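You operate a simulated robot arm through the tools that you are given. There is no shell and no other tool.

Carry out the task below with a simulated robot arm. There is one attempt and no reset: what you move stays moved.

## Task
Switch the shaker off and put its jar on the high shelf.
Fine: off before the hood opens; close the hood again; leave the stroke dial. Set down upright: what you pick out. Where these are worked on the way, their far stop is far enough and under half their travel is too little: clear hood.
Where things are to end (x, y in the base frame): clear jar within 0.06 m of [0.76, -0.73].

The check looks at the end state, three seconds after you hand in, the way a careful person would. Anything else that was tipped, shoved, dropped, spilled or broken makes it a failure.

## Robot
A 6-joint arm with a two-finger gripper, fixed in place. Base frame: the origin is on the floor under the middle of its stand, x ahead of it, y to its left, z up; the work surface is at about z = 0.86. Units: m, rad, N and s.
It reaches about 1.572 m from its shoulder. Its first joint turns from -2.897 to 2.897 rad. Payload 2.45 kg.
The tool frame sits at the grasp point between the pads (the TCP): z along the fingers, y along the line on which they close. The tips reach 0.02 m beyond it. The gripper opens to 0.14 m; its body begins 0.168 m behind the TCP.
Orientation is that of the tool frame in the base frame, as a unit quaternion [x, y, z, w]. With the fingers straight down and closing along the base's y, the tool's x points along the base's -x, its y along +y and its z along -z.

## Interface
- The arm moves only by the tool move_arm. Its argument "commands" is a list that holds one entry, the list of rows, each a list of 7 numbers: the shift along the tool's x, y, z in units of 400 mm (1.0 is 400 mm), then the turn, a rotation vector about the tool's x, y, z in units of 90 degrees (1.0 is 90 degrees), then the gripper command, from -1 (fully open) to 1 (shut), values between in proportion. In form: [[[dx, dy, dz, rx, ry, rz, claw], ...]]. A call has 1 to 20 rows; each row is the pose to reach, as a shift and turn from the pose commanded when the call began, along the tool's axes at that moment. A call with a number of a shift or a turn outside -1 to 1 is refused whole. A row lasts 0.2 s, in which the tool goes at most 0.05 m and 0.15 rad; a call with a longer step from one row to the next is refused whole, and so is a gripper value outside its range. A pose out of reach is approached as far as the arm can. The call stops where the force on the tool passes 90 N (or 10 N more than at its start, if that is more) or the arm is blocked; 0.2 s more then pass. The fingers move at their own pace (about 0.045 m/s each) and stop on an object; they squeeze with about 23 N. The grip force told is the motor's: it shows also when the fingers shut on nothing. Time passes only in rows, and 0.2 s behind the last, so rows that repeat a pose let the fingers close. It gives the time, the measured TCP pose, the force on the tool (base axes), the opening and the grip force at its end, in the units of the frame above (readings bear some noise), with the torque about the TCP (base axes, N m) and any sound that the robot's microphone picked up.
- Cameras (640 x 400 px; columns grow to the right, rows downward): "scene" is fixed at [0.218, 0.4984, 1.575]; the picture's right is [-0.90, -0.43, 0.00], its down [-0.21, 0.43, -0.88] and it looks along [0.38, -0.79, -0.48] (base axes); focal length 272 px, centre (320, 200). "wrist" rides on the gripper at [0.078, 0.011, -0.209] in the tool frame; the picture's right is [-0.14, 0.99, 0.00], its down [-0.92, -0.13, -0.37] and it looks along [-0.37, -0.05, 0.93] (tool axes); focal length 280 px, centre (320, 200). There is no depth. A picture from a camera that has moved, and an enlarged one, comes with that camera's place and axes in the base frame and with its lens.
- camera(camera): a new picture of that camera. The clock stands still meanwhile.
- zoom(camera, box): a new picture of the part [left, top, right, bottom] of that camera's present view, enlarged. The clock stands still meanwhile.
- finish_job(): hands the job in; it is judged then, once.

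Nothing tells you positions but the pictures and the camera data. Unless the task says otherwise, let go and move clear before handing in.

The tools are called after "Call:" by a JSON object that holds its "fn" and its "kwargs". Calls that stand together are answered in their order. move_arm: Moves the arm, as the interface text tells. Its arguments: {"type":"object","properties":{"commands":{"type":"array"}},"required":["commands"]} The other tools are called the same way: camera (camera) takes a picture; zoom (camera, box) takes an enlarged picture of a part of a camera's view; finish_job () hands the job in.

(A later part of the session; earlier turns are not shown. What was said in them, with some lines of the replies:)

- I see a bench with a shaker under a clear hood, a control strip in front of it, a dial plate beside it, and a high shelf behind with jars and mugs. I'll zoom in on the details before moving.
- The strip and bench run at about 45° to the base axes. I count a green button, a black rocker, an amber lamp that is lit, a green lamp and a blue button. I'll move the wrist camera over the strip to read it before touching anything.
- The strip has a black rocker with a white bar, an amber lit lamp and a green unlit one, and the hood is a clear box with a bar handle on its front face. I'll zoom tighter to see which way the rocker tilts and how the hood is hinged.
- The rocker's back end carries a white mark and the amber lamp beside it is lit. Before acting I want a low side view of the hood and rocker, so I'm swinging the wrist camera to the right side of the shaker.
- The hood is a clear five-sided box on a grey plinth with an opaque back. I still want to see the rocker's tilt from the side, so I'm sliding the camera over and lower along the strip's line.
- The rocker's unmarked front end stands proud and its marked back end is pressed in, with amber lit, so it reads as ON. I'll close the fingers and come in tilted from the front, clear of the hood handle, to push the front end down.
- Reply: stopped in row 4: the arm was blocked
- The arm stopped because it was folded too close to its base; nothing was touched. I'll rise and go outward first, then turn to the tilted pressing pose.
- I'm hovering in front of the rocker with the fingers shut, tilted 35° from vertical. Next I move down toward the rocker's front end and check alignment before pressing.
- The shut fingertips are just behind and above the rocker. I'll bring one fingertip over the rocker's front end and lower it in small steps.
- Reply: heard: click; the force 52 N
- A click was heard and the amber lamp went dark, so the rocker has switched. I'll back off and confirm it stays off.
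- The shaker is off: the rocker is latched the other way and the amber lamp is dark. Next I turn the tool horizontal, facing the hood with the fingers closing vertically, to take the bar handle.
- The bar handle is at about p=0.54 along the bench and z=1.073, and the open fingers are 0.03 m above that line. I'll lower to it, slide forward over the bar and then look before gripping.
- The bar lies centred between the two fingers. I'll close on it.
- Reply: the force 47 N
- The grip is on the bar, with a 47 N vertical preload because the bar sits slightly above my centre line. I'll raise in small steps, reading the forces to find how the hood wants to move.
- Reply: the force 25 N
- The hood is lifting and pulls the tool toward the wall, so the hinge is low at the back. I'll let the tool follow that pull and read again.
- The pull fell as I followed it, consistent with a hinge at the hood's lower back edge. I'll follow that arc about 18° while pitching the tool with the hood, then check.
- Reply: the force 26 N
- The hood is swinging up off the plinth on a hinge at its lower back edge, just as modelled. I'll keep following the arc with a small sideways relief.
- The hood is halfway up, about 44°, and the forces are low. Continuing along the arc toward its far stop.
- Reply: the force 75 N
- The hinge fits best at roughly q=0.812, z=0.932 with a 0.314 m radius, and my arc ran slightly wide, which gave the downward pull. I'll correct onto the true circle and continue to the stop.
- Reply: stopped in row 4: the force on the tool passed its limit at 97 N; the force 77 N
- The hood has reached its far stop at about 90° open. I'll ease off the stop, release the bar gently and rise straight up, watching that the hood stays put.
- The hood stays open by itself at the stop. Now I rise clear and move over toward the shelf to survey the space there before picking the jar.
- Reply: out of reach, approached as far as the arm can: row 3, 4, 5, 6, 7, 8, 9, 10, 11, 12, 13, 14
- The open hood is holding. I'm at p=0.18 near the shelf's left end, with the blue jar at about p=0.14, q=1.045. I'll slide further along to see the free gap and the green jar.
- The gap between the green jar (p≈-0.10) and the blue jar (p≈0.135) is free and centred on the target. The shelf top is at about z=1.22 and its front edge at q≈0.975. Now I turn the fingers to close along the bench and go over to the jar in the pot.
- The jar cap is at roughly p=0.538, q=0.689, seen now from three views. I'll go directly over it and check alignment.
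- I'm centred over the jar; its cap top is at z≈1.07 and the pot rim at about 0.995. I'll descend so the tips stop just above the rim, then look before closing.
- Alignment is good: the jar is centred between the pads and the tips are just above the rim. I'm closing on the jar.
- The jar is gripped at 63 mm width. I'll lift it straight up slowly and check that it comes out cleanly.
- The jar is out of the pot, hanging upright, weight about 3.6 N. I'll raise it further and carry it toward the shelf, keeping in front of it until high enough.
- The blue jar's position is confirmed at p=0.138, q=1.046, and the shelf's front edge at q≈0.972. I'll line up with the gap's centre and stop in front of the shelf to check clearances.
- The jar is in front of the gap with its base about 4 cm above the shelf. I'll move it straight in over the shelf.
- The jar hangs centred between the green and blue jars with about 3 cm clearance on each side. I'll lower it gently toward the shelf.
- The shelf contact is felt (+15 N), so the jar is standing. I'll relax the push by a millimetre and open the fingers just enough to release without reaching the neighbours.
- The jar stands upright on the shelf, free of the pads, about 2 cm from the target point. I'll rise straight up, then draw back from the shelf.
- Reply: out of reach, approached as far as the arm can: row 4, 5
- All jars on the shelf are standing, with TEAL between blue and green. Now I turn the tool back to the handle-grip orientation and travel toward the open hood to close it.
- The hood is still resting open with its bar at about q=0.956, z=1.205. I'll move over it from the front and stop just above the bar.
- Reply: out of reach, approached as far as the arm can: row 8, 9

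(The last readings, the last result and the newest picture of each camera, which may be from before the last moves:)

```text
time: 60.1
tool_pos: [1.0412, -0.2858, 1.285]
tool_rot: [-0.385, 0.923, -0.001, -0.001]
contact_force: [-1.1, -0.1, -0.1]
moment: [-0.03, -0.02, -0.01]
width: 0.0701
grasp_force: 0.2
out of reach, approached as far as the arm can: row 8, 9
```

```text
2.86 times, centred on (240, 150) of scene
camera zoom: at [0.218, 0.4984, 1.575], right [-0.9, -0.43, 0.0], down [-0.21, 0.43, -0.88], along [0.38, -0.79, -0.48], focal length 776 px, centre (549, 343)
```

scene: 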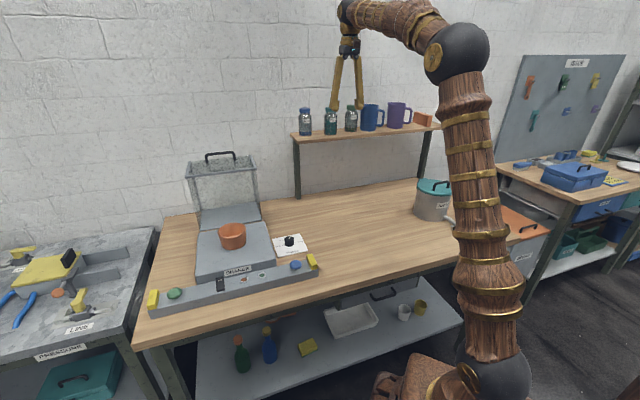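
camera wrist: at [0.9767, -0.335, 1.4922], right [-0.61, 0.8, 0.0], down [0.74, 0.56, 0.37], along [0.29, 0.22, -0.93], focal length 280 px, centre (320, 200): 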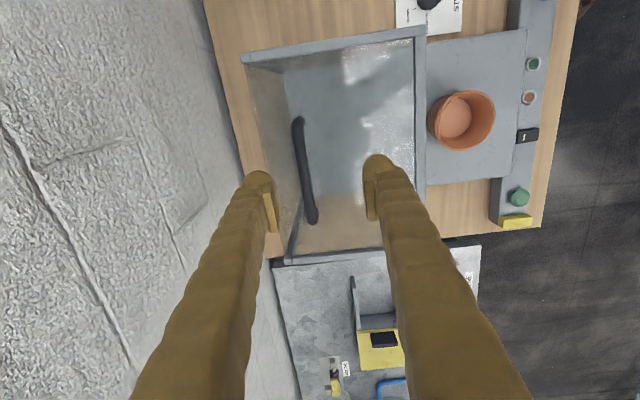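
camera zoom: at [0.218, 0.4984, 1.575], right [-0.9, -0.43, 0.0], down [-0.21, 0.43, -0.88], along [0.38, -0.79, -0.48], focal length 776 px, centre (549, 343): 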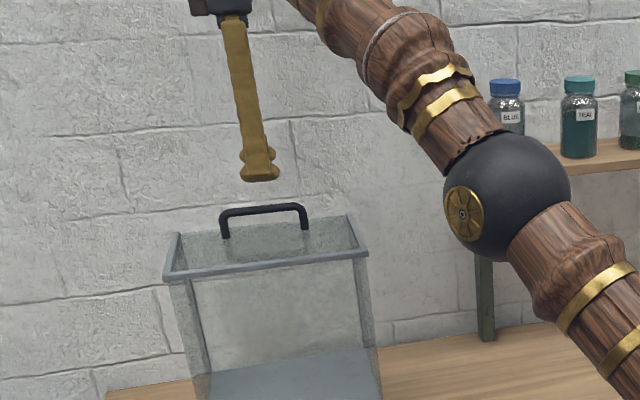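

The bar is directly below between the open fingers. I'm descending onto it.

Call:
{"fn": "move_arm", "kwargs": {"commands": [[[0, 0, 0.07, 0, 0, 0, 0], [0.003, -0.002, 0.14, 0, 0, 0, 0], [0.006, -0.002, 0.2125, 0, 0, 0, 0]]]}}

Call:
{"fn": "camera", "kwargs": {"camera": "wrist"}}

Call:
{"fn": "zoom", "kwargs": {"camera": "scene", "box": [170, 100, 290, 220]}}

```text
time: 60.9
tool_pos: [1.0368, -0.2909, 1.1976]
tool_rot: [-0.384, 0.923, 0.0, 0.0]
contact_force: [0.0, 0.6, -0.6]
moment: [-0.03, -0.03, -0.01]
width: 0.0698
grasp_force: 0.1
```

```text
taken
camera wrist: at [0.9731, -0.3381, 1.4054], right [-0.61, 0.8, 0.0], down [0.74, 0.56, 0.37], along [0.29, 0.22, -0.93], focal length 280 px, centre (320, 200)
```

wrist: 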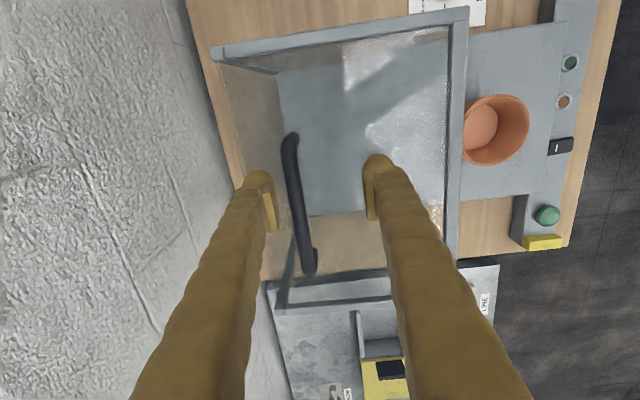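

```text
3.33 times, centred on (230, 160) of scene
camera zoom: at [0.218, 0.4984, 1.575], right [-0.9, -0.43, 0.0], down [-0.21, 0.43, -0.88], along [0.38, -0.79, -0.48], focal length 905 px, centre (620, 333)
```

zoom: 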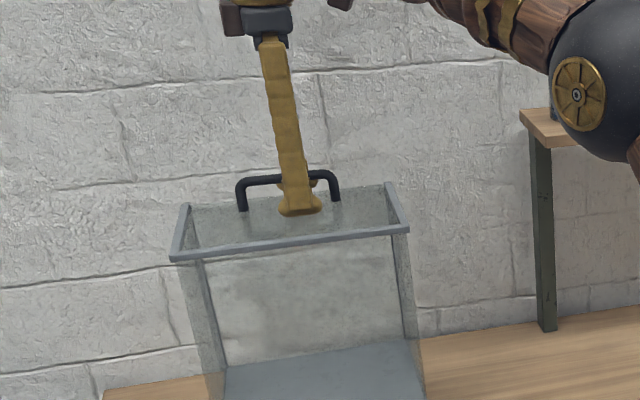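

The arm had settled slightly short of the commanded point, so the bar sits nearer the wall-side finger. I'll shift 16 mm toward the wall and up 8 mm to centre on it, then close.

Call:
{"fn": "move_arm", "kwargs": {"commands": [[[-0.015, -0.02, -0.01, 0, 0, 0, 0], [-0.025, -0.041, -0.02, 0, 0, 0, 0], [-0.025, -0.041, -0.02, 0, 0, 0, 0]]]}}

Call:
{"fn": "camera", "kwargs": {"camera": "wrist"}}

```text
time: 61.7
tool_pos: [1.058, -0.2931, 1.2056]
tool_rot: [-0.384, 0.923, 0.0, -0.001]
contact_force: [0.0, 0.2, -0.4]
moment: [0.02, 0.01, 0.0]
width: 0.0703
grasp_force: 0.0
```

```text
taken
camera wrist: at [0.9937, -0.3415, 1.4141], right [-0.61, 0.8, 0.0], down [0.74, 0.56, 0.37], along [0.29, 0.22, -0.93], focal length 280 px, centre (320, 200)
```

wrist: 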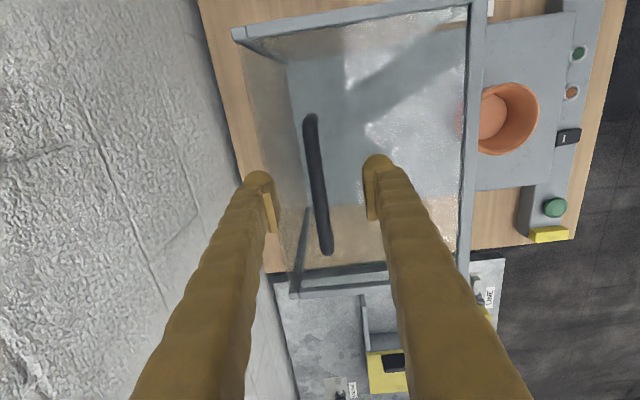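

Call:
{"fn": "move_arm", "kwargs": {"commands": [[[0, 0, 0, 0, 0, 0, 0.4], [0, 0, 0, 0, 0, 0, 0.8], [0, 0, 0, 0, 0, 0, 1], [0, 0, 0, 0, 0, 0, 1], [0, 0, 0, 0, 0, 0, 1], [0, 0, 0, 0, 0, 0, 1]]]}}

```text
time: 63.1
tool_pos: [1.0578, -0.2941, 1.2073]
tool_rot: [-0.385, 0.923, -0.001, 0.0]
contact_force: [2.9, -2.1, 3.2]
moment: [0.02, -0.05, -0.27]
width: 0.007
grasp_force: 35.1
```

The bar is gripped again. I'll bring the hood back along the same arc in short segments, un-pitching the tool with it.

Call:
{"fn": "move_arm", "kwargs": {"commands": [[[0, 0.034, -0.0175, 0.0311, 0, 0, 1], [0, 0.0678, -0.0348, 0.0622, 0, 0, 1], [0, 0.1448, -0.0613, 0.1289, 0, 0, 1], [0, 0.224, -0.0795, 0.1956, 0, 0, 1], [0, 0.3048, -0.0895, 0.2622, 0, 0, 1]]]}}

Call:
{"fn": "camera", "kwargs": {"camera": "scene"}}

```text
time: 64.3
tool_pos: [0.9722, -0.2057, 1.2421]
tool_rot: [-0.377, 0.903, -0.191, 0.08]
contact_force: [-16.1, -17.9, 12.9]
moment: [0.25, -0.19, -0.12]
width: 0.0071
grasp_force: 34.9
```

```text
taken
```

scene: 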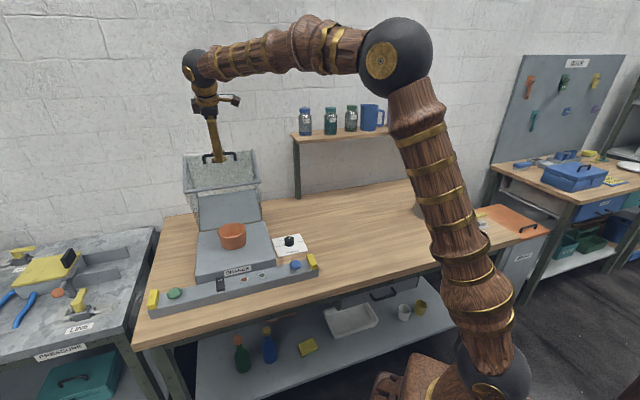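

Call:
{"fn": "move_arm", "kwargs": {"commands": [[[0.005, 0.0742, -0.0338, 0.0667, 0, 0, 1], [0.0075, 0.1512, -0.0598, 0.1333, 0, 0, 1], [0.0075, 0.2305, -0.0775, 0.2, 0, 0, 1], [0.0075, 0.3116, -0.0867, 0.2667, 0, 0, 1], [0.0075, 0.3928, -0.0876, 0.3333, 0, 0, 1]]]}}

Call:
{"fn": "camera", "kwargs": {"camera": "scene"}}

```text
time: 65.5
tool_pos: [0.8585, -0.0986, 1.2096]
tool_rot: [-0.344, 0.823, -0.418, 0.174]
contact_force: [10.1, 21.0, 11.6]
moment: [0.23, -0.16, -0.01]
width: 0.0066
grasp_force: 34.6
```

```text
taken
```

scene: 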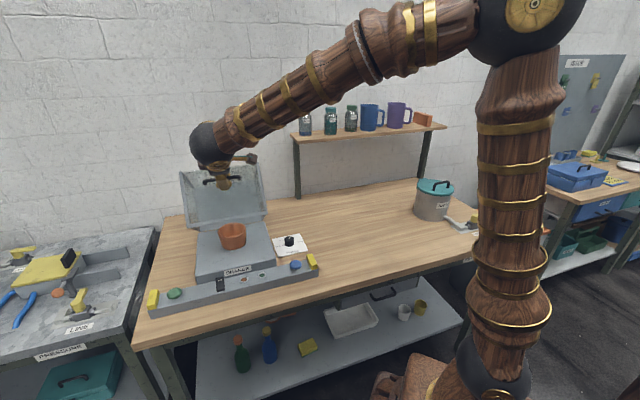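

Call:
{"fn": "move_arm", "kwargs": {"commands": [[[-0.003, 0.0741, -0.0339, 0.0667, 0, 0, 1], [-0.005, 0.1511, -0.06, 0.1333, 0, 0, 1], [-0.005, 0.2307, -0.0778, 0.2, 0, 0, 1], [-0.005, 0.3113, -0.087, 0.2667, 0, 0, 1]]]}}

Call:
{"fn": "camera", "kwargs": {"camera": "scene"}}

Call:
{"fn": "camera", "kwargs": {"camera": "wrist"}}

```text
time: 66.5
tool_pos: [0.787, -0.0273, 1.1293]
tool_rot: [-0.3, 0.719, -0.579, 0.239]
contact_force: [-5.9, -23.7, -13.4]
moment: [0.19, -0.21, 0.63]
width: 0.0065
grasp_force: 34.7
```

```text
taken
```

scene: 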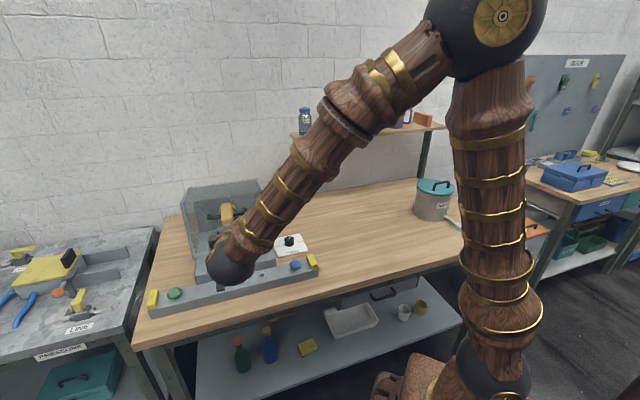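

```text
taken
camera wrist: at [0.5857, 0.0626, 1.1628], right [-0.05, 0.25, -0.97], down [0.41, 0.89, 0.2], along [0.91, -0.39, -0.15], focal length 280 px, centre (320, 200)
```

wrist: 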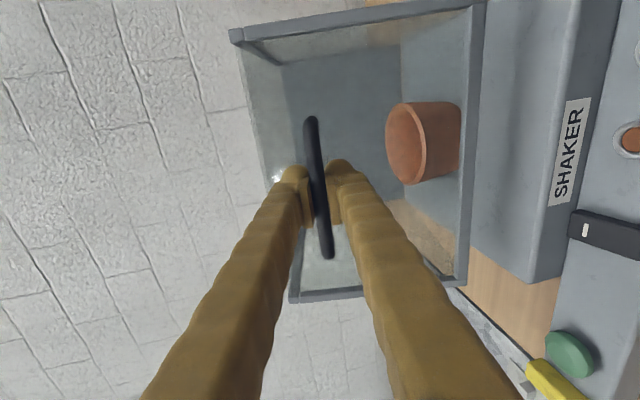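

The hood is nearly down. I'll finish the last degrees slowly until it seats.

Call:
{"fn": "move_arm", "kwargs": {"commands": [[[0.004, 0.037, -0.017, 0.0333, 0, 0, 1], [0.005, 0.074, -0.0339, 0.0667, 0, 0, 1], [0.005, 0.1, -0.043, 0.089, 0, 0, 1], [0.005, 0.1251, -0.0521, 0.1111, 0, 0, 1]]]}}

Call:
{"fn": "camera", "kwargs": {"camera": "wrist"}}

```text
time: 67.5
tool_pos: [0.7637, -0.0058, 1.0873]
tool_rot: [-0.278, 0.665, -0.64, 0.267]
contact_force: [32.0, 3.2, -13.8]
moment: [0.09, -0.11, 0.0]
width: 0.007
grasp_force: 34.5
```

```text
taken
camera wrist: at [0.5594, 0.0858, 1.0841], right [0.07, 0.12, -0.99], down [0.39, 0.91, 0.14], along [0.92, -0.4, 0.01], focal length 280 px, centre (320, 200)
```

wrist: 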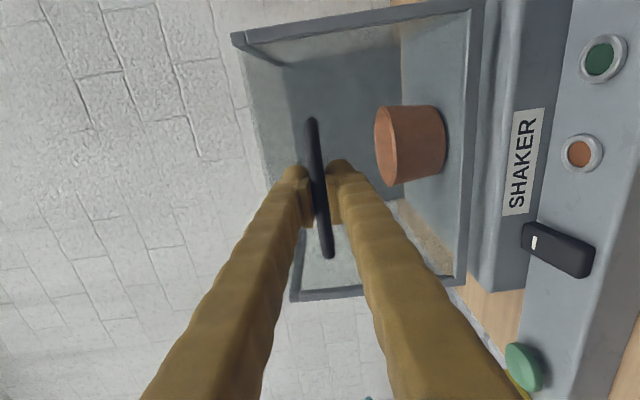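

Call:
{"fn": "move_arm", "kwargs": {"commands": [[[-0.003, 0.013, -0.004, 0.011, 0, 0, 1], [-0.005, 0.026, -0.008, 0.022, 0, 0, 1], [-0.005, 0.035, -0.011, 0.03, 0, 0, 1], [-0.005, 0.035, -0.011, 0.03, 0, 0, 1]]]}}

Call:
{"fn": "camera", "kwargs": {"camera": "wrist"}}

Call:
{"fn": "zoom", "kwargs": {"camera": "scene", "box": [170, 170, 300, 290]}}

```text
time: 68.5
tool_pos: [0.7617, -0.0018, 1.0754]
tool_rot: [0.269, -0.649, 0.657, -0.273]
contact_force: [-18.5, -9.3, 46.2]
moment: [0.07, 0.07, -0.28]
width: 0.0066
grasp_force: 34.7
```

```text
taken
camera wrist: at [0.5575, 0.0895, 1.0604], right [0.1, 0.09, -0.99], down [0.39, 0.91, 0.12], along [0.92, -0.4, 0.06], focal length 280 px, centre (320, 200)
```

wrist: 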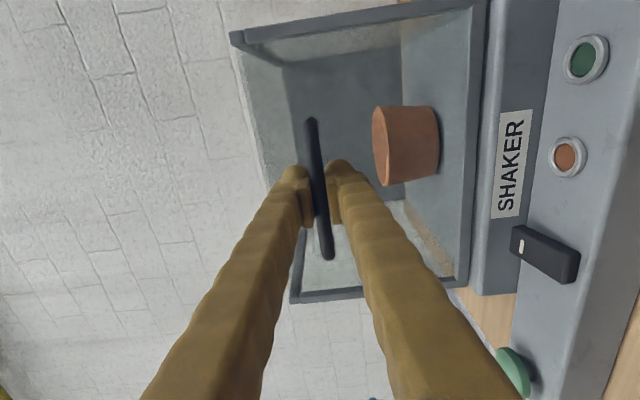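

```text
3.33 times, centred on (235, 230) of scene
camera zoom: at [0.218, 0.4984, 1.575], right [-0.9, -0.43, 0.0], down [-0.21, 0.43, -0.88], along [0.38, -0.79, -0.48], focal length 905 px, centre (603, 100)
```

zoom: 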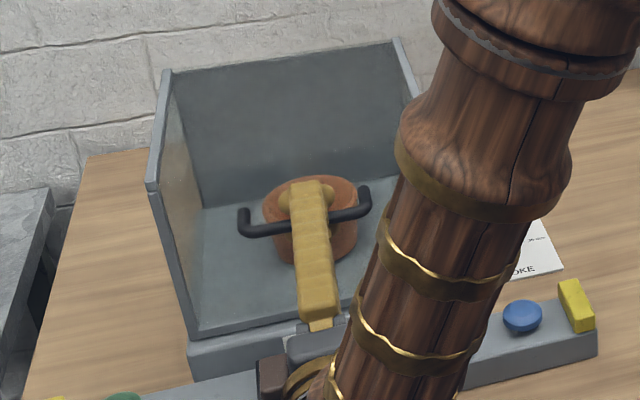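

The hood is seated: upward reaction of 46 N and the bar back at its starting height of z≈1.075. I'll ease off the load, open the fingers and back straight out.

Call:
{"fn": "move_arm", "kwargs": {"commands": [[[0, -0.004, 0, 0, 0, 0, 1], [0, -0.009, 0, 0, 0, 0, 1], [0, -0.009, 0, 0, 0, 0, 0.6], [0, -0.009, 0, 0, 0, 0, 0.3], [0, -0.009, 0, 0, 0, 0, 0], [0, -0.009, 0, 0, 0, 0, 0], [0, -0.009, 0, 0, 0, 0, 0]]]}}

Call:
{"fn": "camera", "kwargs": {"camera": "wrist"}}

```text
time: 70.1
tool_pos: [0.7623, -0.0012, 1.0755]
tool_rot: [0.271, -0.65, 0.656, -0.272]
contact_force: [0.0, -0.2, 0.9]
moment: [-0.01, 0.01, 0.0]
width: 0.0699
grasp_force: 0.0
```

```text
taken
camera wrist: at [0.5579, 0.0903, 1.0623], right [0.1, 0.09, -0.99], down [0.39, 0.91, 0.12], along [0.92, -0.4, 0.06], focal length 280 px, centre (320, 200)
```

wrist: 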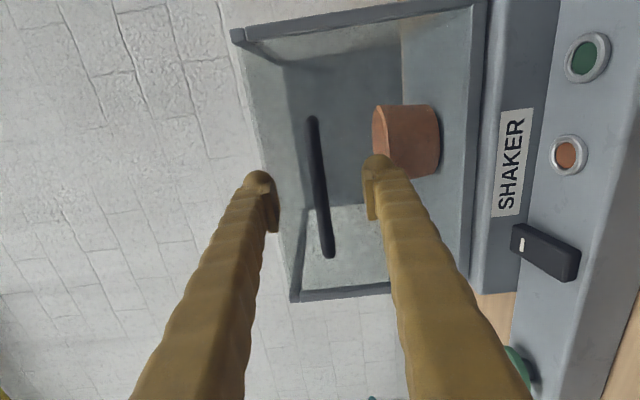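

Call:
{"fn": "move_arm", "kwargs": {"commands": [[[0, 0, -0.05, 0, 0, 0, 0], [0, 0, -0.12, 0, 0, 0, 0], [0, 0, -0.2, 0, 0, 0, 0], [0, 0, -0.28, 0, 0, 0, 0], [0, 0, -0.33, 0, 0, 0, 0], [0, -0.08, -0.34, 0, 0, 0, 0], [0, -0.18, -0.34, 0, 0, 0, 0], [0, -0.29, -0.34, 0, 0, 0, 0], [0, -0.4, -0.34, 0, 0, 0, 0], [0, -0.5, -0.34, 0, 0, 0, 0]]]}}

Call:
{"fn": "camera", "kwargs": {"camera": "scene"}}

Call:
{"fn": "camera", "kwargs": {"camera": "wrist"}}

```text
time: 72.3
tool_pos: [0.6635, 0.0954, 1.2771]
tool_rot: [0.271, -0.65, 0.656, -0.272]
contact_force: [1.0, 0.3, -0.8]
moment: [-0.01, 0.0, -0.02]
width: 0.07
grasp_force: 0.0
```

```text
taken
```

scene: 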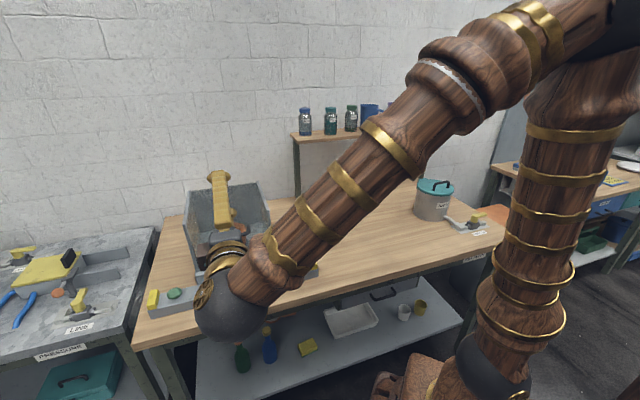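

```text
taken
camera wrist: at [0.4588, 0.1864, 1.2644], right [0.1, 0.09, -0.99], down [0.39, 0.91, 0.12], along [0.92, -0.4, 0.06], focal length 280 px, centre (320, 200)
```

wrist: 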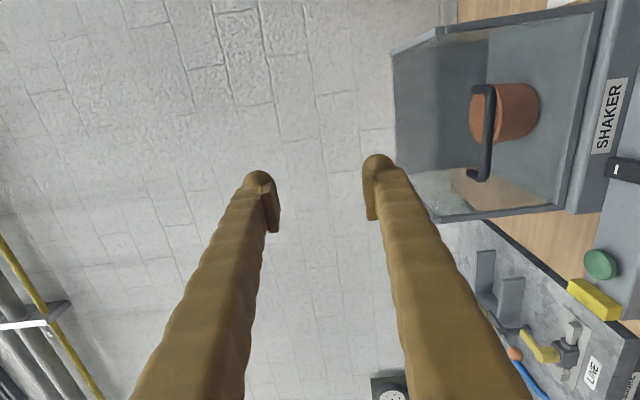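

The hood is closed and the arm is clear of it. I'll swing the arm up and aside for an unobstructed final inspection.

Call:
{"fn": "move_arm", "kwargs": {"commands": [[[0.05, -0.04, 0, -0.08, 0, 0, 0], [0.1, -0.08, 0, -0.16, 0, 0, 0], [0.16, -0.12, 0, -0.24, 0, 0, 0], [0.22, -0.16, 0, -0.32, 0, 0, 0], [0.28, -0.2, 0, -0.4, 0, 0, 0], [0.34, -0.24, 0, -0.48, 0, 0, 0], [0.4, -0.28, 0, -0.56, 0, 0, 0], [0.46, -0.32, 0, -0.64, 0, 0, 0], [0.52, -0.36, 0, -0.72, 0, 0, 0], [0.58, -0.4, 0, -0.8, 0, 0, 0], [0.64, -0.44, 0, -0.88, 0, 0, 0], [0.7, -0.48, 0, -0.95, 0, 0, 0], [0.76, -0.52, 0, -1, 0, 0, 0], [0.84, -0.54, 0, -1, 0, 0, 0]]]}}

Call:
{"fn": "camera", "kwargs": {"camera": "scene"}}

Call:
{"fn": "zoom", "kwargs": {"camera": "scene", "box": [140, 170, 330, 320]}}

Call:
{"fn": "zoom", "kwargs": {"camera": "scene", "box": [280, 80, 450, 180]}}

Call:
{"fn": "camera", "kwargs": {"camera": "wrist"}}

```text
time: 75.3
tool_pos: [0.4407, -0.1308, 1.487]
tool_rot: [-0.398, 0.917, 0.001, -0.003]
contact_force: [0.4, 0.1, 0.0]
moment: [0.02, -0.01, -0.02]
width: 0.0698
grasp_force: 0.2
```

```text
taken
```

scene: 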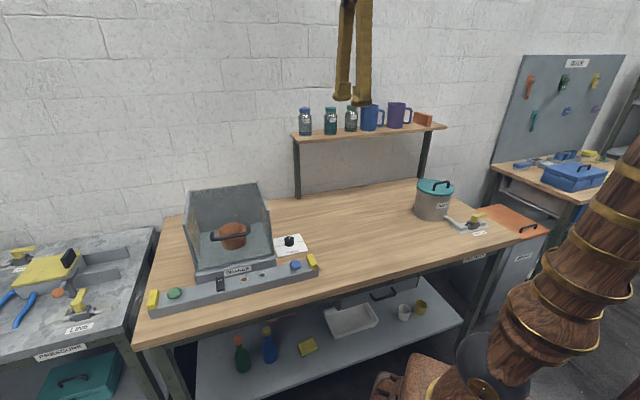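

```text
2.67 times, centred on (235, 245) of scene
camera zoom: at [0.218, 0.4984, 1.575], right [-0.9, -0.43, 0.0], down [-0.21, 0.43, -0.88], along [0.38, -0.79, -0.48], focal length 724 px, centre (547, 80)
```

zoom: 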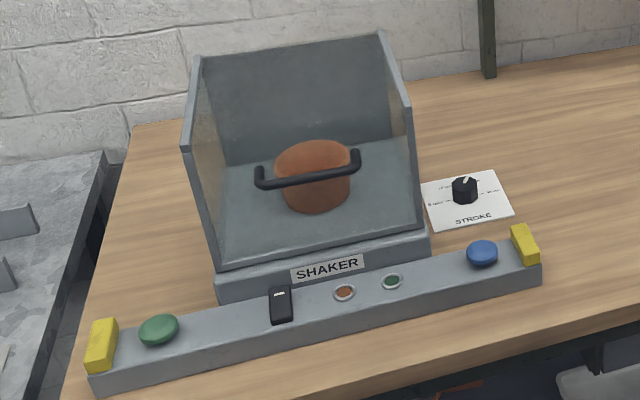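

```text
3.76 times, centred on (365, 130) of scene
camera zoom: at [0.218, 0.4984, 1.575], right [-0.9, -0.43, 0.0], down [-0.21, 0.43, -0.88], along [0.38, -0.79, -0.48], focal length 1022 px, centre (151, 464)
```

zoom: 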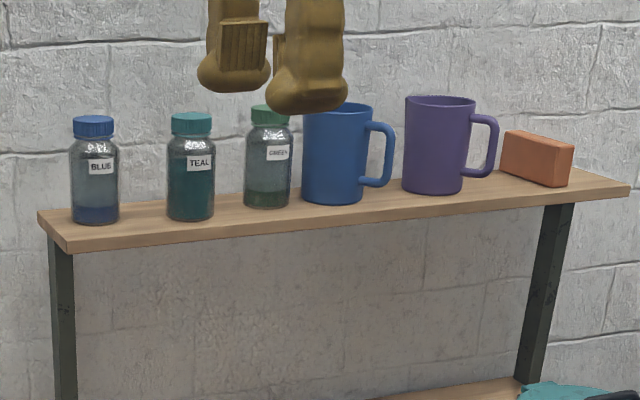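

```text
taken
camera wrist: at [0.3804, -0.1808, 1.695], right [-0.63, 0.78, 0.0], down [0.72, 0.59, 0.36], along [0.28, 0.23, -0.93], focal length 280 px, centre (320, 200)
```

wrist: 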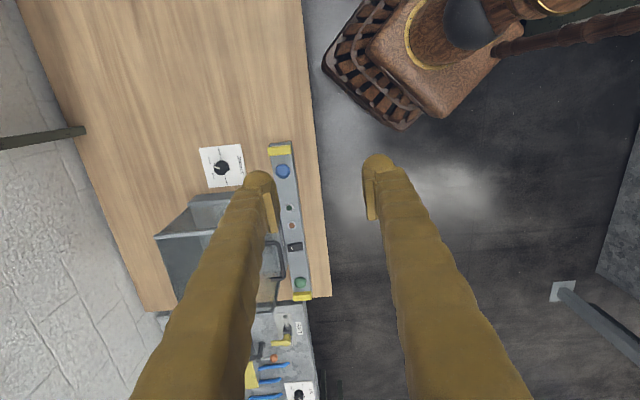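

The shelf looks right. I want a closer look at the pot inside the closed hood and at the dial and lamps.

Call:
{"fn": "zoom", "kwargs": {"camera": "scene", "box": [195, 205, 275, 260]}}

Call:
{"fn": "zoom", "kwargs": {"camera": "scene", "box": [205, 255, 285, 305]}}

Call:
{"fn": "zoom", "kwargs": {"camera": "scene", "box": [260, 220, 330, 270]}}

```text
7.27 times, centred on (235, 232) of scene
camera zoom: at [0.218, 0.4984, 1.575], right [-0.9, -0.43, 0.0], down [-0.21, 0.43, -0.88], along [0.38, -0.79, -0.48], focal length 1975 px, centre (938, -36)
```

zoom: 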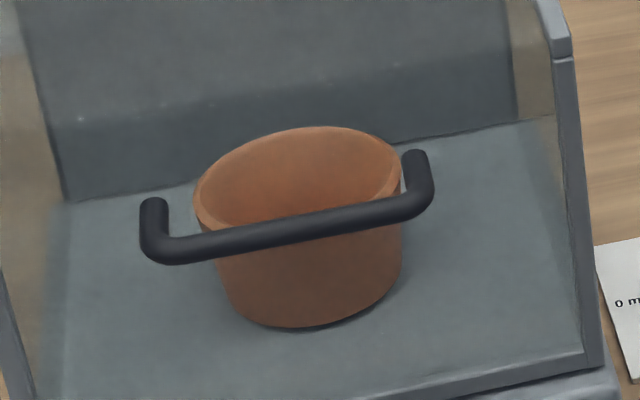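

```text
8.00 times, centred on (245, 280) of scene
camera zoom: at [0.218, 0.4984, 1.575], right [-0.9, -0.43, 0.0], down [-0.21, 0.43, -0.88], along [0.38, -0.79, -0.48], focal length 2172 px, centre (920, -440)
```

zoom: 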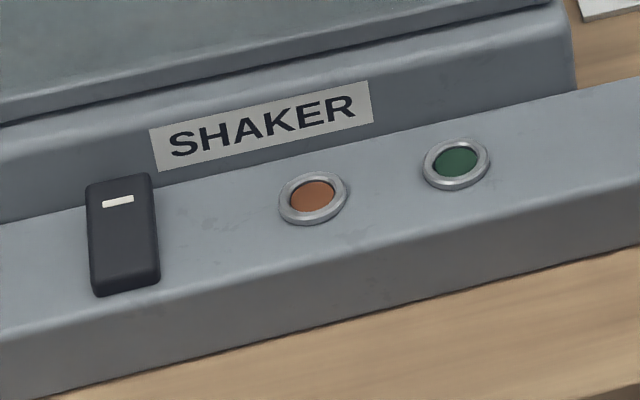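

```text
8.00 times, centred on (295, 245) of scene
camera zoom: at [0.218, 0.4984, 1.575], right [-0.9, -0.43, 0.0], down [-0.21, 0.43, -0.88], along [0.38, -0.79, -0.48], focal length 2172 px, centre (520, -160)
```

zoom: 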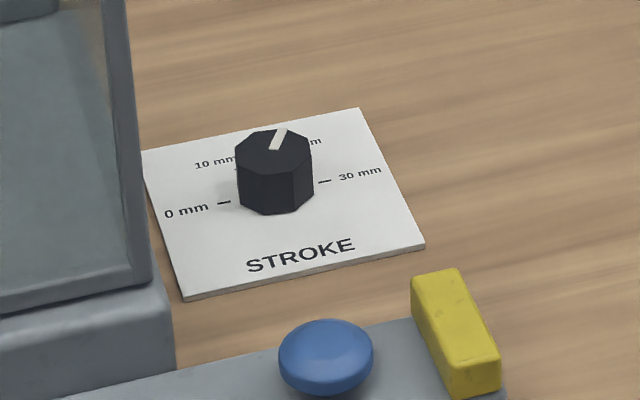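

Everything checks out. The rocker is latched off with the amber lamp dark, the hood is closed, the pot is upright and the stroke dial is untouched. The TEAL jar stands upright on the high shelf about 2 cm from its target, and the arm is clear, so I'm handing in.

Call:
{"fn": "finish_job", "kwargs": {}}

```text
The job is handed in.
```

I switched the shaker off, moved its jar to the high shelf and closed the hood again. I then handed the job in and haven't seen the result of the check.

- **Shaker:** I pressed the rocker before opening the hood. It clicked and stayed over, and the amber lamp went dark. The stroke dial was not touched.
- **Hood:** I opened it to its far stop at about 90° and later brought it down until it seated on the base. The bar handle is back at its starting height.
- **Jar:** The TEAL jar stands upright between the blue and green jars at about [0.743, -0.717], roughly 2 cm from the target point.
- **Everything else:** In the last pictures the other jars, the mugs and the pot inside the shaker looked upright and in place. I let go of the handle and moved the arm clear before handing in.
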